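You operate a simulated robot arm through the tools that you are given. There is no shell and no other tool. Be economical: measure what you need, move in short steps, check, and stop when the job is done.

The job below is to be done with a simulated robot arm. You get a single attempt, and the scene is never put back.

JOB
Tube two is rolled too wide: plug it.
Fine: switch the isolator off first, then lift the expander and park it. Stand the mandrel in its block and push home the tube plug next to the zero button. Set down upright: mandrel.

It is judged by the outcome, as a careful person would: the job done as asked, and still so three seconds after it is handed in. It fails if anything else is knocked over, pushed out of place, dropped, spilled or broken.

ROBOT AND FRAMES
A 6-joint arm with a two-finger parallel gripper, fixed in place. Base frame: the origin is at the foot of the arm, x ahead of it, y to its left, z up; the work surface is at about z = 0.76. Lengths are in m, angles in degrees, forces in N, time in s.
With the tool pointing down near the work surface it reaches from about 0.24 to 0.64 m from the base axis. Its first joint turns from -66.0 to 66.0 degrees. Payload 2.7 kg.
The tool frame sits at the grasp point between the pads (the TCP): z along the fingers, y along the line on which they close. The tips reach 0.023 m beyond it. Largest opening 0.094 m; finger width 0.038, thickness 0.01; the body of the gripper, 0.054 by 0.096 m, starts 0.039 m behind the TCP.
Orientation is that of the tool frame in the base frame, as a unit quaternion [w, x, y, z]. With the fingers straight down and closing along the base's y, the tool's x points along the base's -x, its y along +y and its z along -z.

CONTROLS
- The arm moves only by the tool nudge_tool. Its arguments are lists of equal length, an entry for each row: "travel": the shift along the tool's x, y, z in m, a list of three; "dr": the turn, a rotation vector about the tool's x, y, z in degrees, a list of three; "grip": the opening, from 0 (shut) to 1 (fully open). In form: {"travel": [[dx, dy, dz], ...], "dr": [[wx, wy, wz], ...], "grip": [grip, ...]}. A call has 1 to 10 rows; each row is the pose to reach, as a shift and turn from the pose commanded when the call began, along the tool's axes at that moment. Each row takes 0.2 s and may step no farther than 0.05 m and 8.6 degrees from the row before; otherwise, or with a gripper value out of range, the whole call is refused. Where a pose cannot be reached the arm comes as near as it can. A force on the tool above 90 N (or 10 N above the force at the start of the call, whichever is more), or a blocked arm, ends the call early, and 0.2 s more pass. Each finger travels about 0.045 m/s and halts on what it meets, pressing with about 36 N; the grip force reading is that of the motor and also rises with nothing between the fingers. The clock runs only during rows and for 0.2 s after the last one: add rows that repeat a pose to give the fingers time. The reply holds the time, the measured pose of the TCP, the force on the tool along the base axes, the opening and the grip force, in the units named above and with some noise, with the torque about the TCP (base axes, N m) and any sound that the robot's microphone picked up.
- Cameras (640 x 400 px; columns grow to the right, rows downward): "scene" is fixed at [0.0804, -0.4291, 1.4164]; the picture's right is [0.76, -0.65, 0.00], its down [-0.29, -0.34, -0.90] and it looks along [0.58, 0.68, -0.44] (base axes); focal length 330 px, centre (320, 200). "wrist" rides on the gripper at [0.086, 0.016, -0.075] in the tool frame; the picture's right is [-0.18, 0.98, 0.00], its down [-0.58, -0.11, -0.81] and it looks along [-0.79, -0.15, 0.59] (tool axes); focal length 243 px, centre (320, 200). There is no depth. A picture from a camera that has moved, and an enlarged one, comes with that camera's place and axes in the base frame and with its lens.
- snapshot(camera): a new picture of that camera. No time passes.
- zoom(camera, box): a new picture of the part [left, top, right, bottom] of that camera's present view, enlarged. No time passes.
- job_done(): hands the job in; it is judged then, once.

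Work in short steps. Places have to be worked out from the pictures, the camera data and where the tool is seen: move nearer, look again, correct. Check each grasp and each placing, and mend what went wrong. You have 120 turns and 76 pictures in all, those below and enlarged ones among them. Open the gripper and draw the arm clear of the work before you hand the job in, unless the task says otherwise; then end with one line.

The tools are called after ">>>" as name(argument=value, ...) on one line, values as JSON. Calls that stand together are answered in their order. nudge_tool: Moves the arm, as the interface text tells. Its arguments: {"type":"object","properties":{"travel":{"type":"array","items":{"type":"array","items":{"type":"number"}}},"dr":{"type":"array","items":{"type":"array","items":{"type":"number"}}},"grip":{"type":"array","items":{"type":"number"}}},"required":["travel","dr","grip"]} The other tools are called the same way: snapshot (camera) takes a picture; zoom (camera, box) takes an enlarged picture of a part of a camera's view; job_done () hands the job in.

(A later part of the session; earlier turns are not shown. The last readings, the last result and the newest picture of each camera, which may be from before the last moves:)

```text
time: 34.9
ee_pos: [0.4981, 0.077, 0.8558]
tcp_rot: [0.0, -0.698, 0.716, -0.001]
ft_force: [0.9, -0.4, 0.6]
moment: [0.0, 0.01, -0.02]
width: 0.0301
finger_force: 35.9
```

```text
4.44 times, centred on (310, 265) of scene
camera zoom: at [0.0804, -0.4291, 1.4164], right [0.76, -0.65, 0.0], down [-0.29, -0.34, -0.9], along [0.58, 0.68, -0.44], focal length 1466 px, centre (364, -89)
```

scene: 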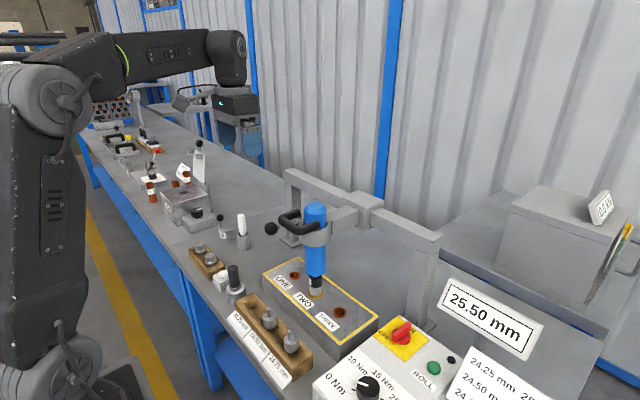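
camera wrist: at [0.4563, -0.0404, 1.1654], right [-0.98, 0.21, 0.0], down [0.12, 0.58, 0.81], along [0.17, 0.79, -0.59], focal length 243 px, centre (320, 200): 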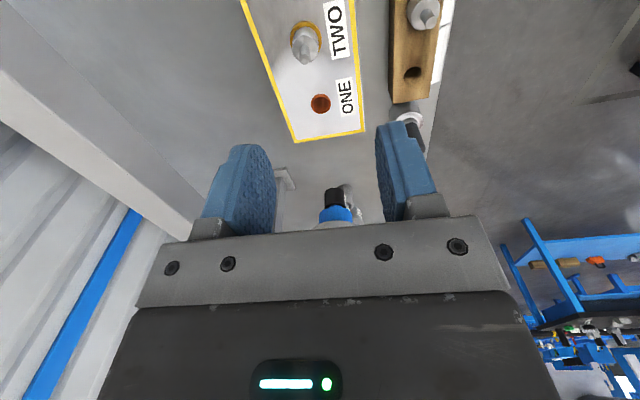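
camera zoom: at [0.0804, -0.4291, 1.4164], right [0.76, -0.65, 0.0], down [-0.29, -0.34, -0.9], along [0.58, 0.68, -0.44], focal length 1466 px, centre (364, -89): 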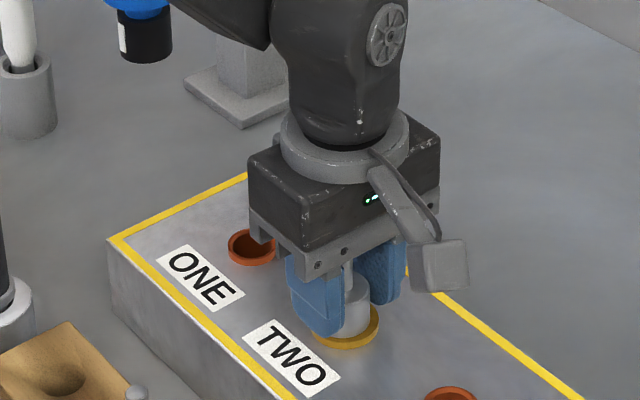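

Gripped at 30 mm. I draw it straight up.

>>> nudge_tool(travel=[[0, 0, -0.015], [0, 0, -0.03], [0, 0, -0.05], [0, 0, -0.075], [0, 0, -0.1], [0, 0, -0.13]], dr=[[0, 0, 0], [0, 0, 0], [0, 0, 0], [0, 0, 0], [0, 0, 0], [0, 0, 0]], grip=[0, 0, 0, 0, 0, 0])

>>> zoom(camera="scene", box=[220, 190, 380, 310])

```text
time: 36.3
ee_pos: [0.4964, 0.0776, 0.9866]
tcp_rot: [-0.001, -0.698, 0.716, -0.001]
ft_force: [-0.6, 0.0, -3.7]
moment: [0.01, 0.01, 0.0]
width: 0.0298
finger_force: 35.9
```

```text
3.33 times, centred on (300, 250) of scene
camera zoom: at [0.0804, -0.4291, 1.4164], right [0.76, -0.65, 0.0], down [-0.29, -0.34, -0.9], along [0.58, 0.68, -0.44], focal length 1100 px, centre (387, 33)
```

zoom: 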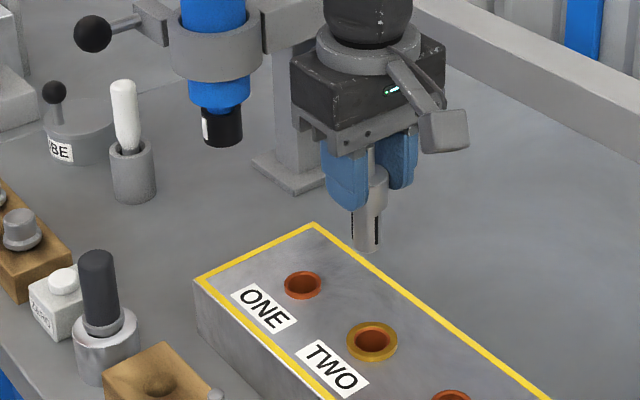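

Mandrel is out, its bottom ≈73 mm below the TCP. The empty 24.25 hole triangulates to [0.3605, 0.1665, 0.80]; I move above it.

>>> nudge_tool(travel=[[-0.0214, 0.0346, 0], [-0.0428, 0.0692, 0], [-0.0641, 0.1037, 0], [-0.0855, 0.1383, 0], [-0.0855, 0.1383, 0.04], [-0.0855, 0.1383, 0.08]], dr=[[0, 0, 0], [0, 0, 0], [0, 0, 0], [0, 0, 0], [0, 0, 0], [0, 0, 0]], grip=[0, 0, 0, 0, 0, 0])

>>> zoom(camera="scene", box=[200, 240, 320, 330])

>>> snapshot(camera="wrist")

```text
time: 37.7
ee_pos: [0.3593, 0.1652, 0.9059]
tcp_rot: [0.0, -0.698, 0.716, -0.001]
ft_force: [0.1, 0.7, -2.5]
moment: [-0.02, 0.01, 0.02]
width: 0.0299
finger_force: 36.1
```

```text
4.44 times, centred on (260, 285) of scene
camera zoom: at [0.0804, -0.4291, 1.4164], right [0.76, -0.65, 0.0], down [-0.29, -0.34, -0.9], along [0.58, 0.68, -0.44], focal length 1466 px, centre (587, -178)
```

zoom: 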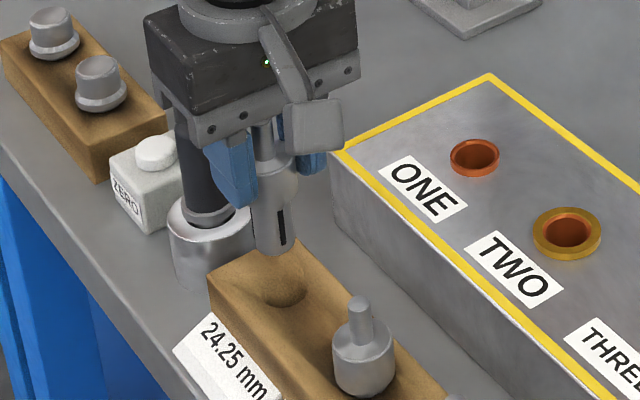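

```text
35 pictures are left
camera wrist: at [0.3421, 0.0792, 0.981], right [-0.98, 0.21, 0.0], down [0.12, 0.58, 0.81], along [0.17, 0.79, -0.59], focal length 243 px, centre (320, 200)
```

wrist: 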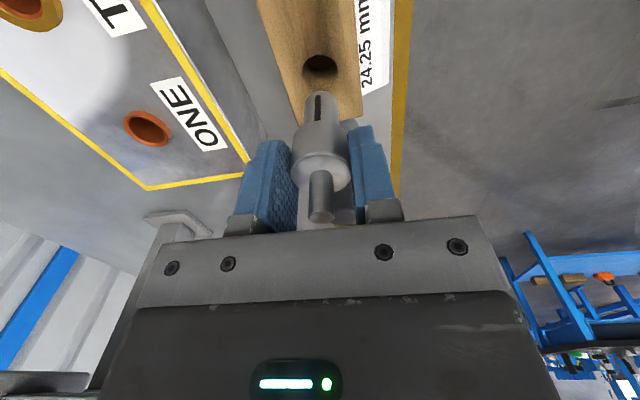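

Nearly aligned; I zoom the wrist view to compare mandrel tip and hole more exactly.

>>> zoom(camera="wrist", box=[260, 20, 380, 120])

```text
4.00 times, centred on (320, 70) of wrist
camera zoom: at [0.3421, 0.0792, 0.981], right [-0.98, 0.21, 0.0], down [0.12, 0.58, 0.81], along [0.17, 0.79, -0.59], focal length 970 px, centre (320, 720)
```

zoom: 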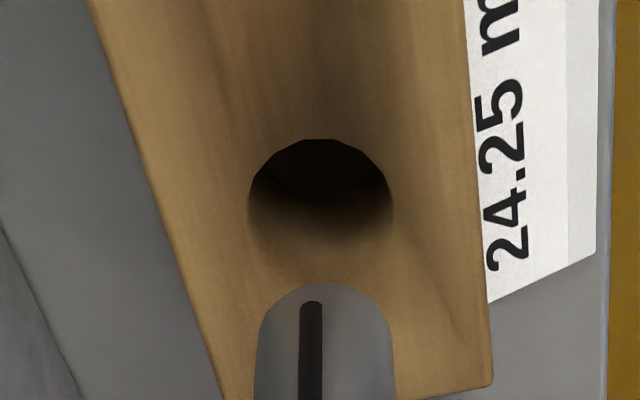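

The hole (27 mm) is about 1 mm off in +x/+y from the 22 mm mandrel shaft. I correct and lower slowly.

>>> nudge_tool(travel=[[-0.001, -0.0008, 0.0], [-0.001, -0.0008, 0.015], [-0.001, -0.0008, 0.03], [-0.001, -0.0008, 0.04], [-0.001, -0.0008, 0.05]], dr=[[0, 0, 0], [0, 0, 0], [0, 0, 0], [0, 0, 0], [0, 0, 0]], grip=[0, 0, 0, 0, 0])

>>> zoom(camera="scene", box=[200, 240, 320, 330])

```text
time: 38.9
ee_pos: [0.3616, 0.1661, 0.8557]
tcp_rot: [-0.003, -0.697, 0.717, -0.001]
ft_force: [-1.8, -18.7, 3.2]
moment: [-0.87, 0.1, 0.02]
width: 0.0298
finger_force: 35.8
```

```text
4.44 times, centred on (260, 285) of scene
camera zoom: at [0.0803, -0.4295, 1.4163], right [0.76, -0.65, 0.0], down [-0.29, -0.34, -0.9], along [0.58, 0.68, -0.44], focal length 1466 px, centre (587, -178)
```

zoom: 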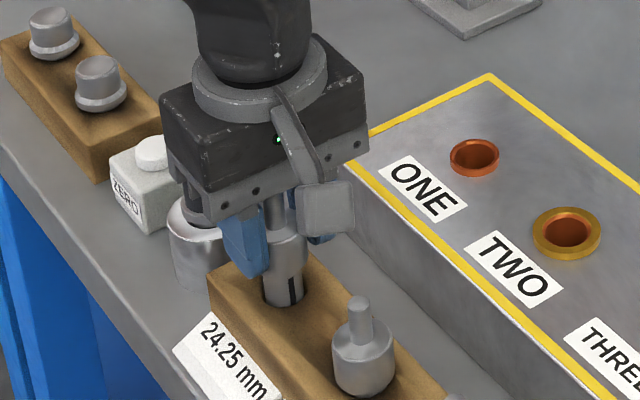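

It entered the hole with 19 N side force at the shaft; I shift 3 mm toward −y and continue down gently.

>>> nudge_tool(travel=[[0.003, 0, 0.0], [0.003, 0, 0.006], [0.003, 0, 0.012]], dr=[[0, 0, 0], [0, 0, 0], [0, 0, 0]], grip=[0, 0, 0])

```text
time: 39.7
ee_pos: [0.3627, 0.1651, 0.8441]
tcp_rot: [0.0, -0.698, 0.716, -0.002]
ft_force: [-6.1, 1.6, -0.8]
moment: [0.08, 0.22, 0.06]
width: 0.0299
finger_force: 36.2
```

Side force has gone. I continue down to seating.

>>> nudge_tool(travel=[[0, 0.001, 0.005], [0, 0.001, 0.009], [0, 0.001, 0.013]], dr=[[0, 0, 0], [0, 0, 0], [0, 0, 0]], grip=[0, 0, 0])

>>> zoom(camera="scene", box=[200, 240, 320, 330])

```text
time: 40.5
ee_pos: [0.3618, 0.1646, 0.8323]
tcp_rot: [0.002, -0.698, 0.716, -0.001]
ft_force: [-2.8, 0.8, 26.8]
moment: [0.26, 0.17, 0.04]
width: 0.03
finger_force: 35.9
```

```text
4.44 times, centred on (260, 285) of scene
camera zoom: at [0.08, -0.4292, 1.4164], right [0.76, -0.65, 0.0], down [-0.29, -0.34, -0.9], along [0.58, 0.68, -0.44], focal length 1466 px, centre (587, -178)
```

zoom: 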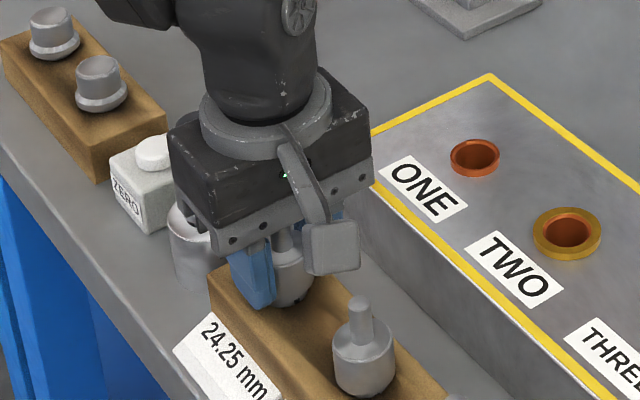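

Seated: 27 N upward at the expected height. I release and rise.

>>> nudge_tool(travel=[[0, 0, -0.001], [0, 0, -0.001], [0, 0, -0.001], [0, 0, -0.03], [0, 0, -0.07], [0, 0, -0.115]], dr=[[0, 0, 0], [0, 0, 0], [0, 0, 0], [0, 0, 0], [0, 0, 0], [0, 0, 0]], grip=[0.55, 0.55, 0.55, 0.55, 0.55, 0.55])

>>> zoom(camera="scene", box=[180, 230, 320, 330])

```text
time: 41.9
ee_pos: [0.3599, 0.1641, 0.9473]
tcp_rot: [-0.002, -0.698, 0.716, -0.001]
ft_force: [0.2, -0.9, 0.0]
moment: [0.0, -0.01, -0.02]
width: 0.0518
finger_force: 0.1
```

```text
4.00 times, centred on (250, 280) of scene
camera zoom: at [0.0804, -0.4291, 1.4164], right [0.76, -0.65, 0.0], down [-0.29, -0.34, -0.9], along [0.58, 0.68, -0.44], focal length 1320 px, centre (600, -120)
```

zoom: 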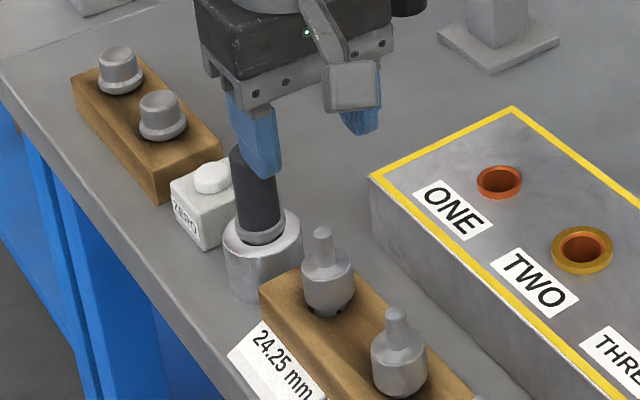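

The mandrel stands upright in its 24.25 seat. Now the plug beside ZERO, roughly [0.36, 0.412]; I rise and turn the tool back to closing along y to stay clear of the parked ball lever.

>>> nudge_tool(travel=[[0, 0, -0.02], [0, 0, -0.04], [0, 0, -0.06], [0, 0, -0.06], [0, 0, -0.06], [0, 0, -0.06], [0, 0, -0.06], [0, 0, -0.06], [0, 0, -0.06], [0, 0, -0.06]], dr=[[0, 0, 8.5], [0, 0, 17], [0, 0, 25.5], [0, 0, 34], [0, 0, 42.5], [0, 0, 51], [0, 0, 59.5], [0, 0, 68], [0, 0, 76.5], [0, 0, 85]], grip=[0.55, 0.55, 0.55, 0.55, 0.55, 0.55, 0.55, 0.55, 0.55, 0.55])

>>> nudge_tool(travel=[[0.004, 0.04, 0], [0.008, 0.08, 0], [0.014, 0.12, 0], [0.018, 0.16, 0], [0.02, 0.2, 0], [0.02, 0.235, 0]], dr=[[0, 0, 3.4], [0, 0, 3.4], [0, 0, 3.4], [0, 0, 3.4], [0, 0, 3.4], [0, 0, 3.4]], grip=[0.55, 0.55, 0.55, 0.55, 0.55, 0.55])

>>> snapshot(camera="wrist")

```text
time: 44.1
ee_pos: [0.3611, 0.165, 1.0074]
tcp_rot: [0.001, -0.029, 1.0, -0.001]
ft_force: [-0.4, 0.2, 0.3]
moment: [-0.01, 0.02, -0.02]
width: 0.0514
finger_force: 0.1
```

```text
time: 45.5
ee_pos: [0.328, 0.399, 1.0065]
tcp_rot: [0.001, 0.0, 1.0, -0.001]
ft_force: [0.2, -0.1, 0.8]
moment: [0.0, 0.02, 0.0]
width: 0.0514
finger_force: 0.0
```

```text
30 pictures are left
camera wrist: at [0.242, 0.4145, 1.0819], right [0.18, 0.98, 0.0], down [0.58, -0.11, 0.81], along [0.79, -0.15, -0.59], focal length 243 px, centre (320, 200)
```

wrist: 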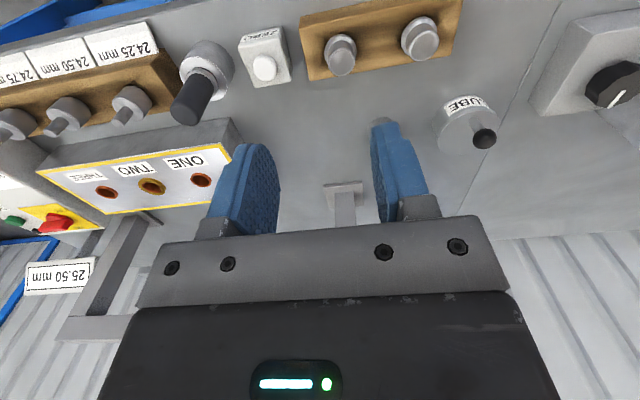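

>>> zoom(camera="wrist", box=[230, 0, 390, 100])

>>> zoom(camera="scene", box=[170, 190, 290, 280])

```text
4.00 times, centred on (310, 50) of wrist
camera zoom: at [0.242, 0.4145, 1.0819], right [0.18, 0.98, 0.0], down [0.58, -0.11, 0.81], along [0.79, -0.15, -0.59], focal length 970 px, centre (360, 800)
```

zoom: 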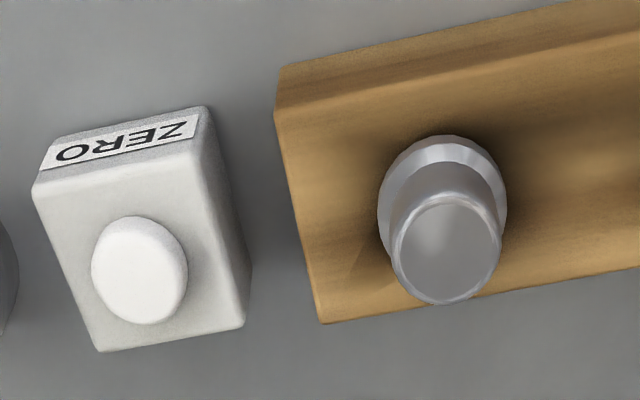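

```text
4.44 times, centred on (230, 235) of scene
camera zoom: at [0.0804, -0.4291, 1.4164], right [0.76, -0.65, 0.0], down [-0.29, -0.34, -0.9], along [0.58, 0.68, -0.44], focal length 1466 px, centre (720, 44)
```

zoom: 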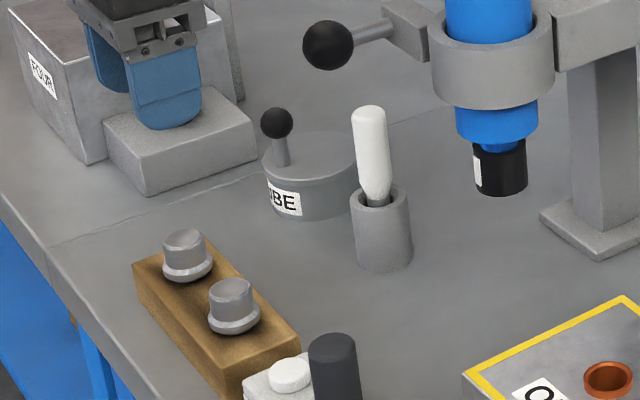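

Plug top is at [0.358, 0.414, 0.823], head 27 mm, flange 35 mm. I move above and partly down, then check clearance to the ball lever.

>>> nudge_tool(travel=[[-0.03, 0.015, 0], [-0.03, 0.015, 0.035], [-0.03, 0.015, 0.07], [-0.03, 0.015, 0.11]], dr=[[0, 0, 0], [0, 0, 0], [0, 0, 0], [0, 0, 0]], grip=[0.55, 0.55, 0.55, 0.55])

>>> zoom(camera="scene", box=[150, 140, 330, 280])

```text
time: 46.5
ee_pos: [0.3591, 0.4145, 0.8966]
tcp_rot: [0.002, -0.002, 1.0, -0.001]
ft_force: [0.3, 0.4, 0.9]
moment: [0.01, -0.04, -0.02]
width: 0.0521
finger_force: 0.0
```

```text
2.86 times, centred on (240, 210) of scene
camera zoom: at [0.0804, -0.4291, 1.4164], right [0.76, -0.65, 0.0], down [-0.29, -0.34, -0.9], along [0.58, 0.68, -0.44], focal length 942 px, centre (549, 171)
```

zoom: 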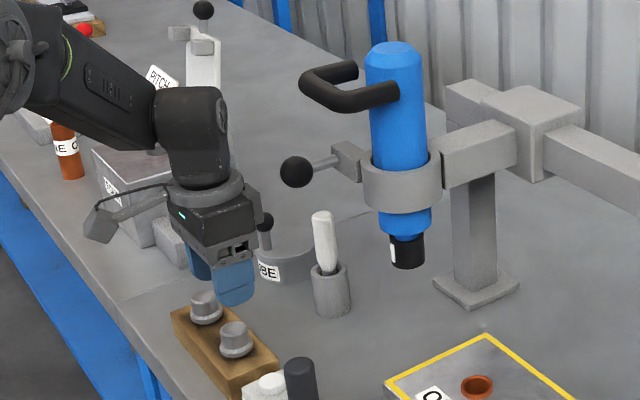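

Clear of the ball lever and aligned with the nearer plug. I descend and grip the head.

>>> nudge_tool(travel=[[0, 0, 0.03], [0, 0, 0.055], [0, 0, 0.066], [0, 0, 0.066], [0, 0, 0.066], [0, 0, 0.066]], dr=[[0, 0, 0], [0, 0, 0], [0, 0, 0], [0, 0, 0], [0, 0, 0], [0, 0, 0]], grip=[0.55, 0.55, 0.55, 0.2, 0.0, 0.0])

>>> zoom(camera="scene", box=[170, 200, 290, 290])

```text
time: 47.9
ee_pos: [0.3575, 0.4141, 0.8297]
tcp_rot: [0.0, -0.001, 1.0, -0.001]
ft_force: [0.7, 0.2, -0.2]
moment: [0.05, -0.04, 0.02]
width: 0.0337
finger_force: 36.0
```

```text
4.44 times, centred on (230, 245) of scene
camera zoom: at [0.0804, -0.4291, 1.4164], right [0.76, -0.65, 0.0], down [-0.29, -0.34, -0.9], along [0.58, 0.68, -0.44], focal length 1466 px, centre (720, 0)
```

zoom: 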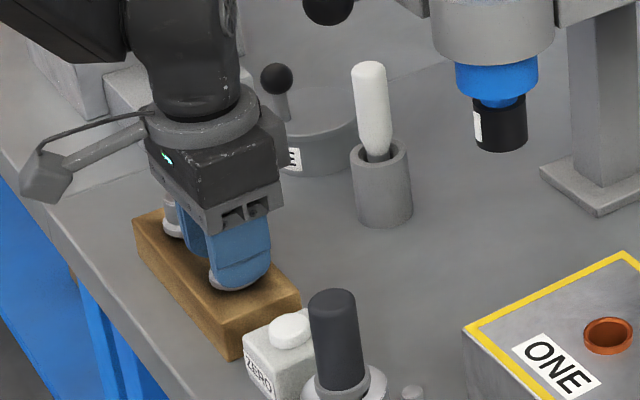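

Width 33.7 mm—likely head or flange edge. I lift a little and look.

>>> nudge_tool(travel=[[0, 0, -0.015], [0, 0, -0.03], [0, 0, -0.05], [0, 0, -0.07]], dr=[[0, 0, 0], [0, 0, 0], [0, 0, 0], [0, 0, 0]], grip=[0, 0, 0, 0])

>>> zoom(camera="scene", box=[170, 190, 270, 265])

>>> zoom(camera="wrist", box=[230, 70, 430, 220])

```text
time: 48.9
ee_pos: [0.3561, 0.4139, 0.9005]
tcp_rot: [0.0, -0.001, 1.0, 0.0]
ft_force: [0.2, 0.4, 0.2]
moment: [-0.01, 0.02, -0.01]
width: 0.0001
finger_force: 37.0
```

```text
5.33 times, centred on (220, 228) of scene
camera zoom: at [0.0804, -0.4291, 1.4164], right [0.76, -0.65, 0.0], down [-0.29, -0.34, -0.9], along [0.58, 0.68, -0.44], focal length 1759 px, centre (853, 53)
```

zoom: 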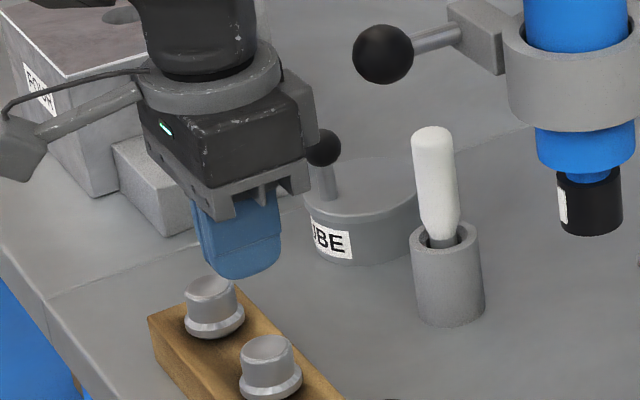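

```text
2.67 times, centred on (330, 145) of wrist
camera zoom: at [0.2709, 0.4292, 0.9756], right [0.18, 0.98, 0.0], down [0.58, -0.11, 0.81], along [0.79, -0.15, -0.59], focal length 647 px, centre (293, 347)
```

zoom: 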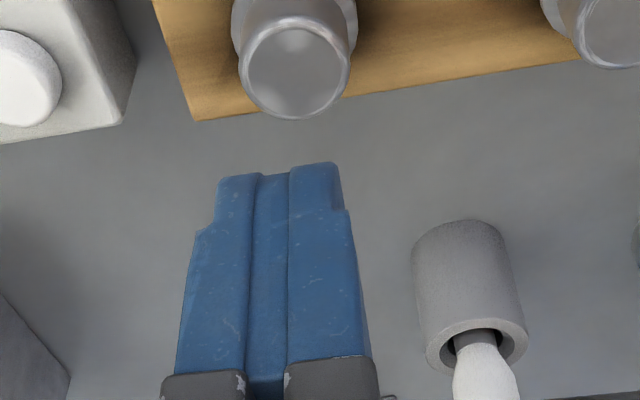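

The tips had caught the flange chamfer and slipped; the plug is undisturbed. I re-grip 5 mm higher on the 27 mm head.

>>> nudge_tool(travel=[[-0.001, 0, 0], [-0.001, 0, 0], [-0.001, 0, 0], [-0.001, 0, 0.03], [-0.001, 0, 0.0645], [-0.001, 0, 0.0645], [-0.001, 0, 0.0645], [-0.001, 0, 0.0645], [-0.001, 0, 0.0645]], dr=[[0, 0, 0], [0, 0, 0], [0, 0, 0], [0, 0, 0], [0, 0, 0], [0, 0, 0], [0, 0, 0], [0, 0, 0], [0, 0, 0]], grip=[0.55, 0.55, 0.55, 0.55, 0.55, 0.3, 0.1, 0.0, 0.0])

```text
time: 50.9
ee_pos: [0.357, 0.4127, 0.8363]
tcp_rot: [0.0, -0.001, 1.0, -0.002]
ft_force: [-0.2, 0.6, 0.3]
moment: [0.0, 0.0, -0.01]
width: 0.0336
finger_force: 35.4
```

Still 33.6 mm, so I look closely at what the pads hold.

>>> zoom(camera="wrist", box=[240, 60, 400, 180])

>>> zoom(camera="scene", box=[190, 220, 260, 280])

```text
3.33 times, centred on (320, 120) of wrist
camera zoom: at [0.2716, 0.4282, 0.9114], right [0.18, 0.98, 0.0], down [0.58, -0.11, 0.81], along [0.79, -0.15, -0.59], focal length 809 px, centre (320, 467)
```

zoom: 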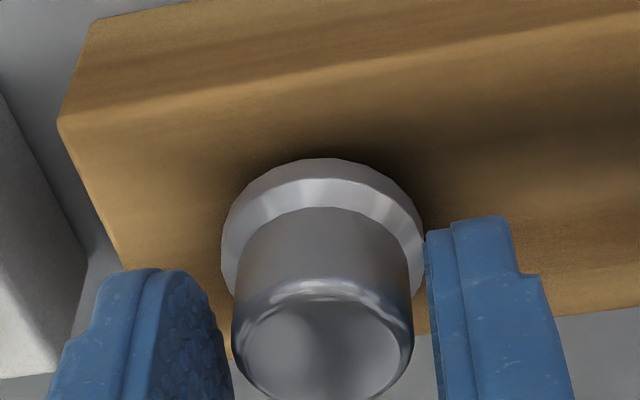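

```text
6.67 times, centred on (225, 250) of scene
camera zoom: at [0.0804, -0.4291, 1.4164], right [0.76, -0.65, 0.0], down [-0.29, -0.34, -0.9], along [0.58, 0.68, -0.44], focal length 2199 px, centre (953, -133)
```

zoom: 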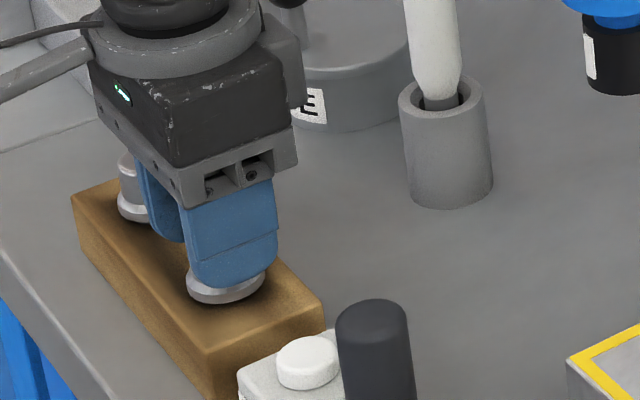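

The pads flank the head. I lift by millimetres and watch width and force to see whether it comes.

>>> nudge_tool(travel=[[0, 0, -0.001], [0, 0, -0.003], [0, 0, -0.003]], dr=[[0, 0, 0], [0, 0, 0], [0, 0, 0]], grip=[0, 0, 0])

```text
time: 51.7
ee_pos: [0.3583, 0.4138, 0.8396]
tcp_rot: [0.0, -0.001, 1.0, -0.001]
ft_force: [-0.7, 0.4, -2.1]
moment: [0.0, 0.01, 0.02]
width: 0.0338
finger_force: 36.0
```

Force −2 N suggests it's coming. I continue slowly.

>>> nudge_tool(travel=[[0, 0, -0.005], [0, 0, -0.01], [0, 0, -0.015], [0, 0, -0.015]], dr=[[0, 0, 0], [0, 0, 0], [0, 0, 0], [0, 0, 0]], grip=[0, 0, 0, 0])

>>> zoom(camera="scene", box=[190, 220, 260, 280])

```text
time: 52.7
ee_pos: [0.3588, 0.4123, 0.854]
tcp_rot: [0.0, -0.001, 1.0, -0.001]
ft_force: [-0.3, -0.5, -2.4]
moment: [0.01, 0.03, 0.03]
width: 0.0337
finger_force: 35.8
```

```text
6.67 times, centred on (225, 250) of scene
camera zoom: at [0.0804, -0.4291, 1.4164], right [0.76, -0.65, 0.0], down [-0.29, -0.34, -0.9], along [0.58, 0.68, -0.44], focal length 2199 px, centre (953, -133)
```

zoom: 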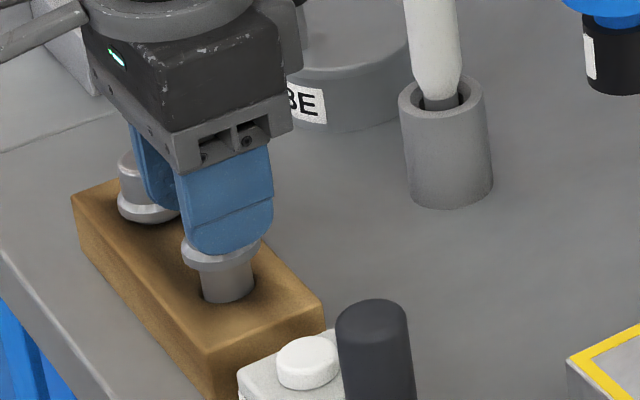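

The plug is coming out. I keep lifting at a moderate rate.

>>> nudge_tool(travel=[[0, 0, -0.007], [0, 0, -0.015], [0, 0, -0.025], [0, 0, -0.037], [0, 0, -0.05], [0, 0, -0.063], [0, 0, -0.076], [0, 0, -0.089], [0, 0, -0.1], [0, 0, -0.106]], dr=[[0, 0, 0], [0, 0, 0], [0, 0, 0], [0, 0, 0], [0, 0, 0], [0, 0, 0], [0, 0, 0], [0, 0, 0], [0, 0, 0], [0, 0, 0]], grip=[0, 0, 0, 0, 0, 0, 0, 0, 0, 0])

>>> zoom(camera="scene", box=[170, 170, 290, 270])

```text
time: 54.9
ee_pos: [0.3565, 0.4131, 0.9601]
tcp_rot: [0.001, -0.001, 1.0, -0.001]
ft_force: [0.1, 0.6, -1.6]
moment: [-0.01, 0.01, 0.01]
width: 0.0335
finger_force: 36.2
```

```text
4.00 times, centred on (230, 220) of scene
camera zoom: at [0.0804, -0.4291, 1.4164], right [0.76, -0.65, 0.0], down [-0.29, -0.34, -0.9], along [0.58, 0.68, -0.44], focal length 1320 px, centre (680, 120)
```

zoom: 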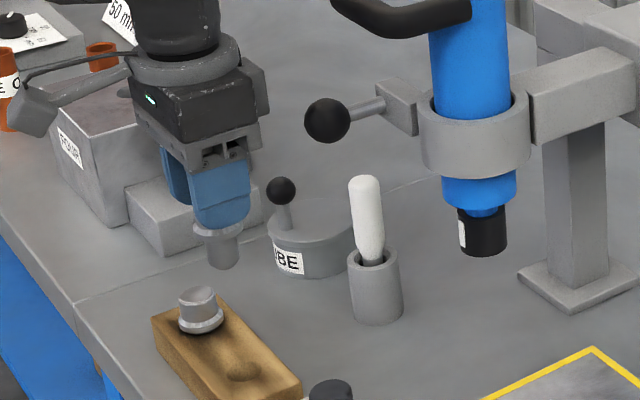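

Plug held securely. I carry it at x≈0.30 clear of the parked expander toward the tube block.

>>> nudge_tool(travel=[[0.02, -0.01, -0.015], [0.04, -0.03, -0.03], [0.055, -0.06, -0.03], [0.055, -0.09, -0.03], [0.055, -0.12, -0.03], [0.055, -0.15, -0.03], [0.055, -0.18, -0.03], [0.055, -0.21, -0.03], [0.055, -0.24, -0.03], [0.055, -0.27, -0.03]], dr=[[0, 0, 0], [0, 0, 0], [0, 0, 0], [0, 0, 0], [0, 0, 0], [0, 0, 0], [0, 0, 0], [0, 0, 0], [0, 0, 0], [0, 0, 0]], grip=[0, 0, 0, 0, 0, 0, 0, 0, 0, 0])

>>> nudge_tool(travel=[[-0.025, -0.01, 0], [-0.05, -0.02, 0], [-0.075, -0.03, 0], [-0.1, -0.04, 0], [-0.125, -0.05, 0], [-0.15, -0.06, 0], [-0.175, -0.066, 0], [-0.196, -0.066, 0], [-0.196, -0.066, 0.03], [-0.196, -0.066, 0.05]], dr=[[0, 0, 0], [0, 0, 0], [0, 0, 0], [0, 0, 0], [0, 0, 0], [0, 0, 0], [0, 0, 0], [0, 0, 0], [0, 0, 0], [0, 0, 0]], grip=[0, 0, 0, 0, 0, 0, 0, 0, 0, 0])

>>> zoom(camera="wrist", box=[220, 0, 420, 150])

>>> zoom(camera="scene", box=[250, 220, 370, 310])

```text
time: 57.1
ee_pos: [0.3036, 0.1413, 0.9915]
tcp_rot: [0.001, -0.001, 1.0, 0.0]
ft_force: [0.0, 0.0, -3.2]
moment: [0.01, 0.0, 0.0]
width: 0.0334
finger_force: 36.5
```

```text
time: 59.3
ee_pos: [0.4981, 0.0775, 0.9406]
tcp_rot: [-0.001, -0.001, 1.0, -0.002]
ft_force: [1.1, 0.3, -1.8]
moment: [0.0, 0.03, 0.0]
width: 0.0334
finger_force: 36.1
```

```text
2.67 times, centred on (320, 75) of wrist
camera zoom: at [0.4124, 0.0926, 1.0153], right [0.18, 0.98, 0.0], down [0.58, -0.11, 0.81], along [0.79, -0.15, -0.59], focal length 647 px, centre (320, 533)
```

zoom: 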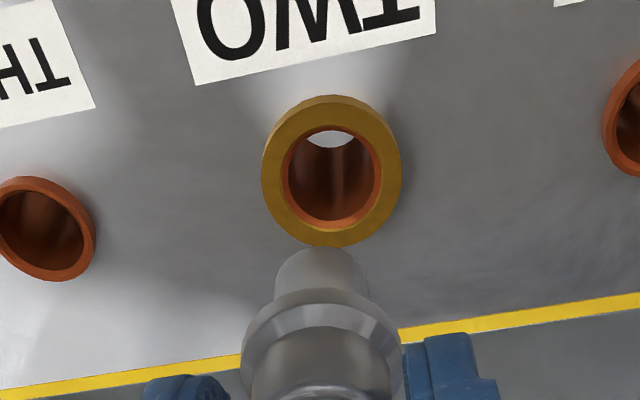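

```text
4.44 times, centred on (310, 265) of scene
camera zoom: at [0.0804, -0.4291, 1.4164], right [0.76, -0.65, 0.0], down [-0.29, -0.34, -0.9], along [0.58, 0.68, -0.44], focal length 1466 px, centre (364, -89)
```

zoom: 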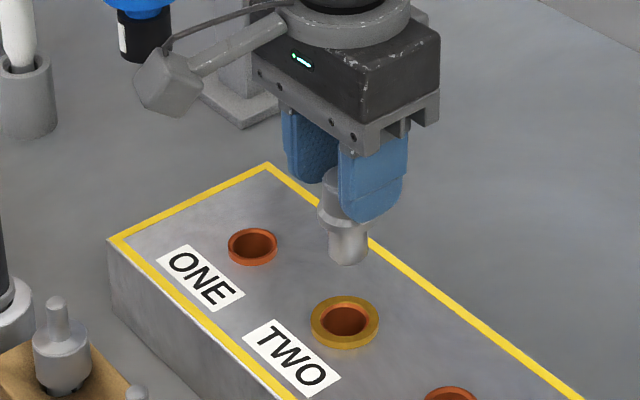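

Bore is ~26 mm, plug shaft ~21 mm; the bore sits ~3 mm toward +y of the plug axis. I correct and lower in steps, watching force.

>>> nudge_tool(travel=[[-0.0008, 0.003, 0], [-0.0008, 0.003, 0.02], [-0.0008, 0.003, 0.04], [-0.0008, 0.003, 0.04]], dr=[[0, 0, 0], [0, 0, 0], [0, 0, 0], [0, 0, 0]], grip=[0, 0, 0, 0])

>>> zoom(camera="wrist", box=[220, 0, 420, 150])

>>> zoom(camera="scene", box=[280, 250, 350, 305])

```text
time: 60.3
ee_pos: [0.5021, 0.0805, 0.9002]
tcp_rot: [0.0, -0.001, 1.0, -0.001]
ft_force: [0.3, 1.0, -2.6]
moment: [-0.01, -0.03, -0.01]
width: 0.0335
finger_force: 35.5
```

```text
2.67 times, centred on (320, 75) of wrist
camera zoom: at [0.415, 0.096, 0.9753], right [0.18, 0.98, 0.0], down [0.58, -0.11, 0.81], along [0.79, -0.15, -0.59], focal length 647 px, centre (320, 533)
```

zoom: 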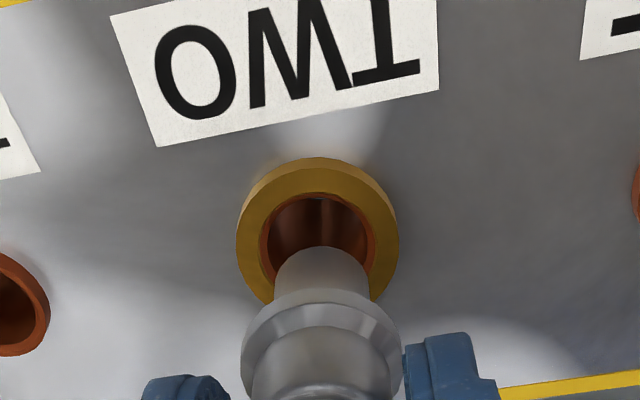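

```text
7.27 times, centred on (315, 278) of scene
camera zoom: at [0.0804, -0.4291, 1.4164], right [0.76, -0.65, 0.0], down [-0.29, -0.34, -0.9], along [0.58, 0.68, -0.44], focal length 2399 px, centre (356, -364)
```

zoom: 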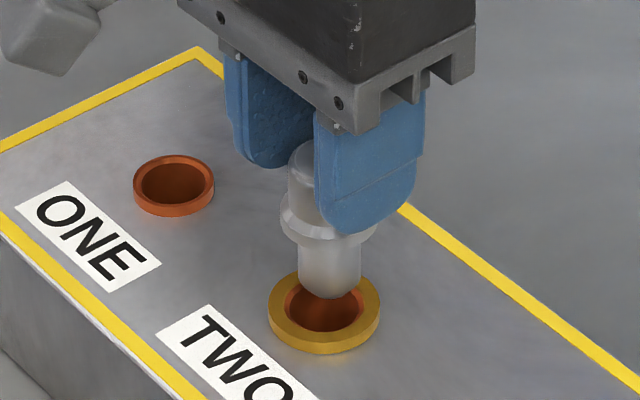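

Well aligned, about 1.5 mm too far in +x. I correct and lower into the bore.

>>> nudge_tool(travel=[[0.0015, 0.0003, 0.0], [0.0015, 0.0003, 0.008], [0.0015, 0.0003, 0.016], [0.0015, 0.0003, 0.022], [0.0015, 0.0003, 0.022]], dr=[[0, 0, 0], [0, 0, 0], [0, 0, 0], [0, 0, 0], [0, 0, 0]], grip=[0, 0, 0, 0, 0])

>>> zoom(camera="scene", box=[280, 250, 350, 305])

```text
time: 61.5
ee_pos: [0.4995, 0.081, 0.8788]
tcp_rot: [0.0, 0.0, 1.0, -0.001]
ft_force: [0.4, 0.1, -1.6]
moment: [-0.02, 0.01, 0.02]
width: 0.0335
finger_force: 35.5
```

```text
7.27 times, centred on (315, 278) of scene
camera zoom: at [0.0804, -0.4291, 1.4164], right [0.76, -0.65, 0.0], down [-0.29, -0.34, -0.9], along [0.58, 0.68, -0.44], focal length 2399 px, centre (356, -364)
```

zoom: 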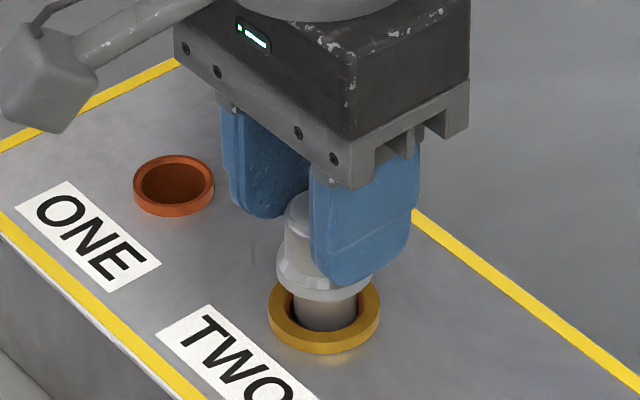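

The plug is in the bore with no side force. I push down slowly to seat the flange.

>>> nudge_tool(travel=[[0, 0, 0.005], [0, 0, 0.01], [0, 0, 0.015], [0, 0, 0.018], [0, 0, 0.021]], dr=[[0, 0, 0], [0, 0, 0], [0, 0, 0], [0, 0, 0], [0, 0, 0]], grip=[0, 0, 0, 0, 0])

>>> zoom(camera="scene", box=[280, 250, 350, 305])

```text
time: 62.7
ee_pos: [0.5001, 0.0802, 0.8589]
tcp_rot: [0.003, -0.001, 1.0, -0.001]
ft_force: [-6.1, -3.3, 26.5]
moment: [0.16, 0.11, 0.02]
width: 0.0337
finger_force: 36.6
```

```text
7.27 times, centred on (315, 278) of scene
camera zoom: at [0.0798, -0.4293, 1.4164], right [0.76, -0.65, 0.0], down [-0.29, -0.34, -0.9], along [0.58, 0.68, -0.44], focal length 2399 px, centre (356, -364)
```

zoom: 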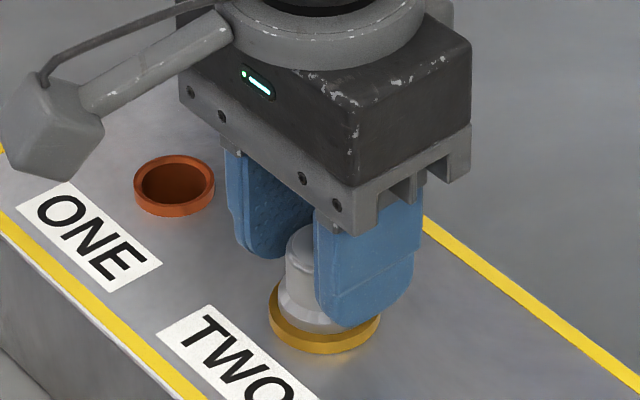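

The flange seems to reach the tube with 26 N. I release, rise, close the fingers, and will press on the top to be sure it's home.

>>> nudge_tool(travel=[[0, 0, -0.001], [0, 0, -0.001], [0, 0, -0.001], [0, 0, -0.03], [0, 0, -0.06], [0, 0, -0.06], [0, 0, -0.06], [0, 0, -0.06], [0, 0, -0.06]], dr=[[0, 0, 0], [0, 0, 0], [0, 0, 0], [0, 0, 0], [0, 0, 0], [0, 0, 0], [0, 0, 0], [0, 0, 0], [0, 0, 0]], grip=[0.55, 0.55, 0.55, 0.55, 0.4, 0.2, 0.0, 0.0, 0.0])

>>> zoom(camera="scene", box=[280, 250, 350, 305])

```text
time: 64.7
ee_pos: [0.4976, 0.0814, 0.9152]
tcp_rot: [0.0, -0.001, 1.0, 0.0]
ft_force: [0.4, 0.0, -1.1]
moment: [0.0, -0.01, -0.02]
width: 0.0
finger_force: 36.5
```

```text
7.27 times, centred on (315, 278) of scene
camera zoom: at [0.0804, -0.4291, 1.4164], right [0.76, -0.65, 0.0], down [-0.29, -0.34, -0.9], along [0.58, 0.68, -0.44], focal length 2399 px, centre (356, -364)
```

zoom: 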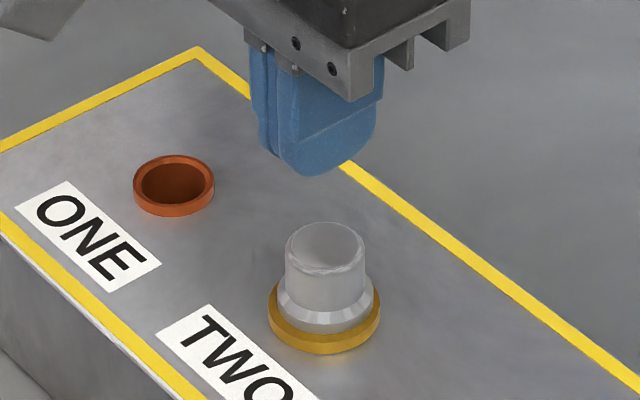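

The plug sits at the tube mouth. I press straight down on its head with closed fingers until firm resistance.

>>> nudge_tool(travel=[[-0.001, -0.001, 0.02], [-0.001, -0.001, 0.03], [-0.001, -0.001, 0.035], [-0.001, -0.001, 0.039], [-0.001, -0.001, 0.043], [-0.001, -0.001, 0.046], [-0.001, -0.001, 0.049], [-0.001, -0.001, 0.052]], dr=[[0, 0, 0], [0, 0, 0], [0, 0, 0], [0, 0, 0], [0, 0, 0], [0, 0, 0], [0, 0, 0], [0, 0, 0]], grip=[0, 0, 0, 0, 0, 0, 0, 0])

>>> zoom(camera="scene", box=[280, 250, 350, 305])

```text
time: 66.5
ee_pos: [0.5008, 0.0802, 0.8736]
tcp_rot: [0.003, -0.001, 1.0, 0.0]
ft_force: [-27.6, -9.7, 72.7]
moment: [-0.21, 1.28, 0.08]
width: 0.0002
finger_force: 36.1
```

```text
7.27 times, centred on (315, 278) of scene
camera zoom: at [0.0785, -0.4295, 1.4164], right [0.76, -0.65, 0.0], down [-0.29, -0.34, -0.9], along [0.58, 0.68, -0.44], focal length 2399 px, centre (356, -364)
```

zoom: 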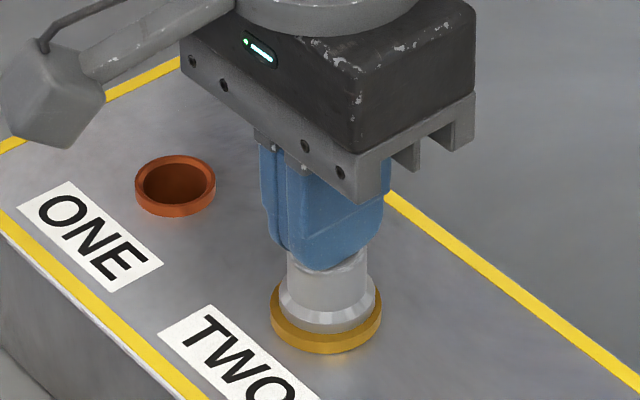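

73 N with no further travel: it's home. I lift off slowly and withdraw, then check the whole scene.

>>> nudge_tool(travel=[[0, 0, -0.01], [0, 0, -0.04], [0.02, 0, -0.08], [0.05, 0, -0.11], [0.08, 0, -0.14], [0.11, 0, -0.17], [0.13, 0, -0.2]], dr=[[0, 0, 0], [0, 0, 0], [0, 0, 0], [0, 0, 0], [0, 0, 0], [0, 0, 0], [0, 0, 0]], grip=[0, 0, 0.3, 0.6, 1, 1, 1])

>>> snapshot(camera="scene")

>>> zoom(camera="scene", box=[200, 230, 440, 380])

```text
time: 68.1
ee_pos: [0.3687, 0.0815, 1.0669]
tcp_rot: [0.0, 0.0, 1.0, -0.001]
ft_force: [0.0, -0.7, 0.1]
moment: [0.0, -0.03, 0.02]
width: 0.0939
finger_force: 0.0
```

```text
11 pictures are left
```

scene: 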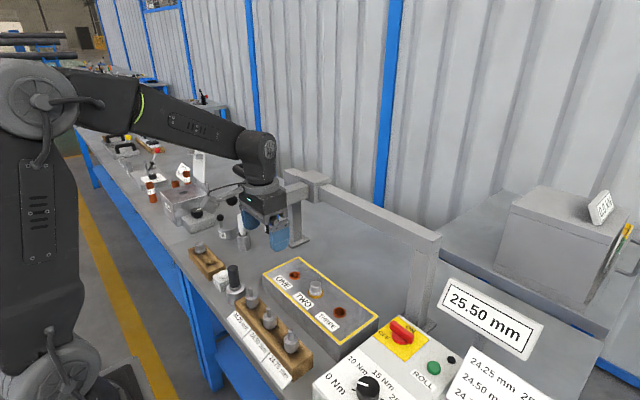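

```text
2.67 times, centred on (320, 305) of scene
camera zoom: at [0.0804, -0.4291, 1.4164], right [0.76, -0.65, 0.0], down [-0.29, -0.34, -0.9], along [0.58, 0.68, -0.44], focal length 880 px, centre (320, -80)
```

zoom: 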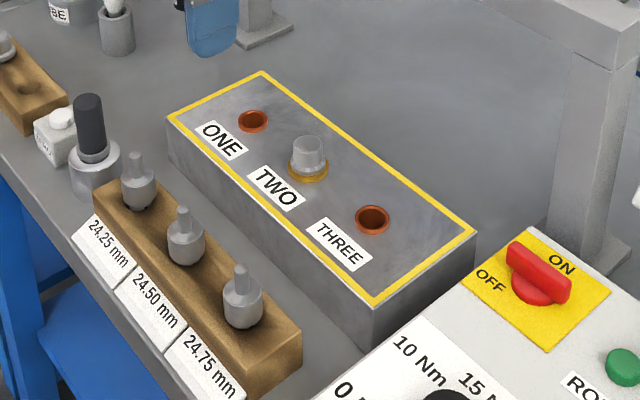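

Everything looks right; I check three details closely: isolator angle, mandrel seating, and the parked expander.

>>> zoom(camera="scene", box=[365, 305, 445, 365])

>>> zoom(camera="scene", box=[225, 270, 315, 340])

>>> snapshot(camera="wrist")

```text
6.67 times, centred on (405, 335) of scene
camera zoom: at [0.0804, -0.4291, 1.4164], right [0.76, -0.65, 0.0], down [-0.29, -0.34, -0.9], along [0.58, 0.68, -0.44], focal length 2199 px, centre (-247, -700)
```

zoom: 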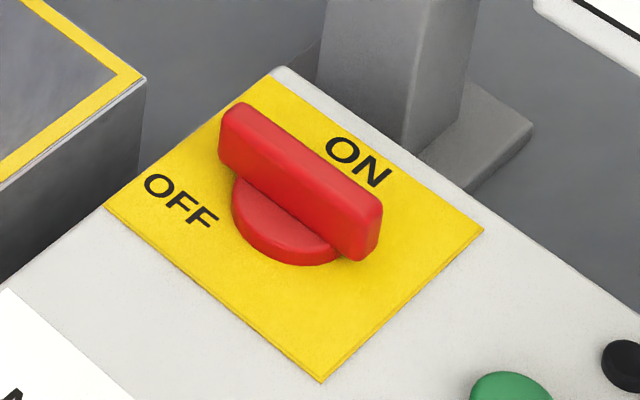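

```text
5.71 times, centred on (270, 305) of scene
camera zoom: at [0.0804, -0.4291, 1.4164], right [0.76, -0.65, 0.0], down [-0.29, -0.34, -0.9], along [0.58, 0.68, -0.44], focal length 1885 px, centre (606, -400)
```

zoom: 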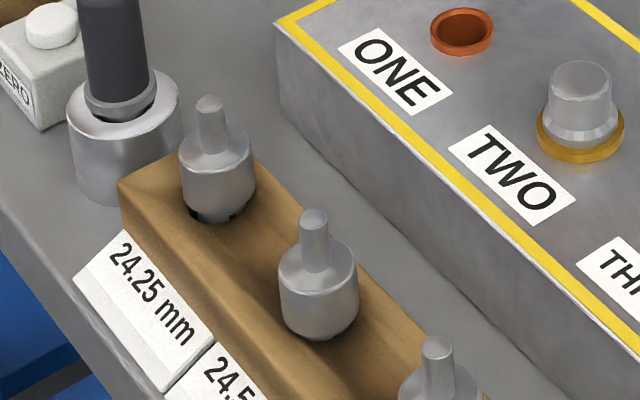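

```text
7 pictures are left
camera wrist: at [0.283, 0.0973, 1.1414], right [0.18, 0.98, 0.0], down [0.58, -0.11, 0.81], along [0.79, -0.15, -0.59], focal length 243 px, centre (320, 200)
```

wrist: 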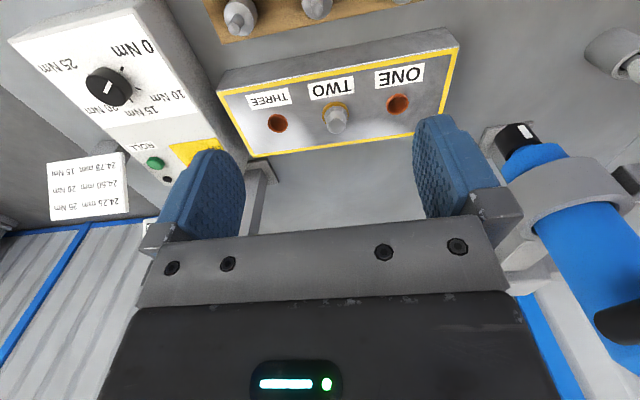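

Two doubts: the 24.25 mandrel stands a few mm higher than its neighbours, and the isolator bar could perhaps go farther toward the OFF label. First I press gently on the mandrel's stub with closed fingers.

>>> nudge_tool(travel=[[0.003, 0.04, 0], [0.007, 0.083, 0], [0.007, 0.083, 0.045], [0.007, 0.083, 0.09], [0.007, 0.083, 0.135], [0.007, 0.083, 0.17], [0.007, 0.083, 0.18]], dr=[[0, 0, 0], [0, 0, 0], [0, 0, 0], [0, 0, 0], [0, 0, 0], [0, 0, 0], [0, 0, 0]], grip=[0.5, 0, 0, 0, 0, 0, 0])

>>> zoom(camera="scene", box=[205, 250, 305, 325])

```text
time: 69.7
ee_pos: [0.3638, 0.1638, 0.8841]
tcp_rot: [0.001, -0.001, 1.0, -0.001]
ft_force: [0.7, 0.3, 0.4]
moment: [0.01, 0.01, 0.01]
width: 0.0001
finger_force: 35.9
```

```text
5.33 times, centred on (255, 288) of scene
camera zoom: at [0.0804, -0.4291, 1.4164], right [0.76, -0.65, 0.0], down [-0.29, -0.34, -0.9], along [0.58, 0.68, -0.44], focal length 1759 px, centre (667, -267)
```

zoom: 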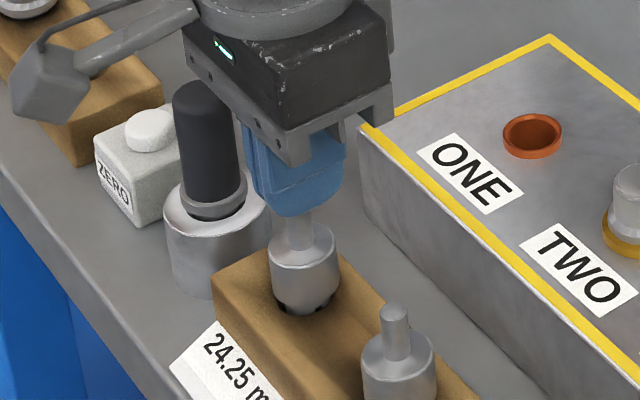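

Over the stub, not touching the gauge. I press down in small steps.

>>> nudge_tool(travel=[[0, 0, 0.004], [0, 0, 0.007], [0, 0, 0.01], [0, 0, 0.013], [0, 0, 0.016]], dr=[[0, 0, 0], [0, 0, 0], [0, 0, 0], [0, 0, 0], [0, 0, 0]], grip=[0, 0, 0, 0, 0])

```text
time: 70.6
ee_pos: [0.3642, 0.1655, 0.8806]
tcp_rot: [0.005, -0.002, 1.0, 0.001]
ft_force: [-4.0, -1.6, 14.1]
moment: [-0.02, 0.14, 0.04]
width: 0.0003
finger_force: 36.1
stopped in row 4: the force on the tool passed its limit at 97 N (the readings are from after the stop); the commanded pose is now the measured one
```

It took >90 N without moving: the mandrel is bottomed in its seat. I rise and return to the isolator to test for remaining travel toward OFF.

>>> nudge_tool(travel=[[0, 0, -0.03], [0, 0, -0.07], [0, 0, -0.11], [0, 0, -0.14], [-0.02, -0.04, -0.14], [-0.04, -0.08, -0.14], [-0.06, -0.12, -0.14], [-0.08, -0.16, -0.14], [-0.1, -0.2, -0.14]], dr=[[0, 0, 0], [0, 0, 0], [0, 0, 0], [0, 0, -8.5], [0, 0, -17], [0, 0, -25.5], [0, 0, -34], [0, 0, -42.5], [0, 0, -51]], grip=[0, 0, 0, 0.2, 0.4, 0.5, 0.5, 0.5, 0.5])

```text
time: 72.6
ee_pos: [0.4641, -0.0343, 1.0203]
tcp_rot: [0.004, -0.432, 0.902, -0.001]
ft_force: [0.4, 0.2, 0.0]
moment: [0.02, 0.0, 0.02]
width: 0.0474
finger_force: 0.0
```

Continuing to above the knob, fingers to straddle the bar now lying along y.

>>> nudge_tool(travel=[[0.009, -0.028, 0], [0.018, -0.056, 0], [0.027, -0.084, 0], [0.036, -0.112, 0], [0.045, -0.14, 0], [0.045, -0.14, 0.045], [0.045, -0.14, 0.085]], dr=[[0, 0, -8], [0, 0, -16], [0, 0, -24], [0, 0, -32], [0, 0, -38.5], [0, 0, -38.5], [0, 0, -38.5]], grip=[0.5, 0.5, 0.5, 0.5, 0.5, 0.5, 0.5])

```text
time: 74.2
ee_pos: [0.546, -0.1572, 0.9342]
tcp_rot: [0.003, -0.705, 0.709, -0.003]
ft_force: [0.3, -0.1, -0.3]
moment: [0.0, 0.02, 0.01]
width: 0.047
finger_force: 0.1
```

Well placed. I descend, grip the bar and read the torque.

>>> nudge_tool(travel=[[0, 0.001, 0.035], [0, 0.001, 0.071], [0, 0.001, 0.071], [0, 0.001, 0.071], [0, 0.001, 0.071], [0, 0.001, 0.071]], dr=[[0, 0, 0], [0, 0, 0], [0, 0, 0], [0, 0, 0], [0, 0, 0], [0, 0, 0]], grip=[0.5, 0.5, 0.2, 0.0, 0.0, 0.0])

>>> nudge_tool(travel=[[0, 0, 0], [0, 0, 0], [0, 0, 0]], dr=[[0, 0, -3], [0, 0, -6], [0, 0, -6]], grip=[0, 0, 0])

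```text
time: 75.6
ee_pos: [0.5442, -0.1576, 0.8631]
tcp_rot: [0.003, -0.705, 0.709, -0.002]
ft_force: [-2.5, 0.6, -0.5]
moment: [0.04, 0.8, -0.02]
width: 0.0132
finger_force: 45.2
```

```text
time: 76.4
ee_pos: [0.5453, -0.1582, 0.8631]
tcp_rot: [-0.005, 0.74, -0.672, 0.001]
ft_force: [4.1, -0.6, -13.2]
moment: [1.26, 0.43, -1.95]
width: 0.015
finger_force: 45.6
```

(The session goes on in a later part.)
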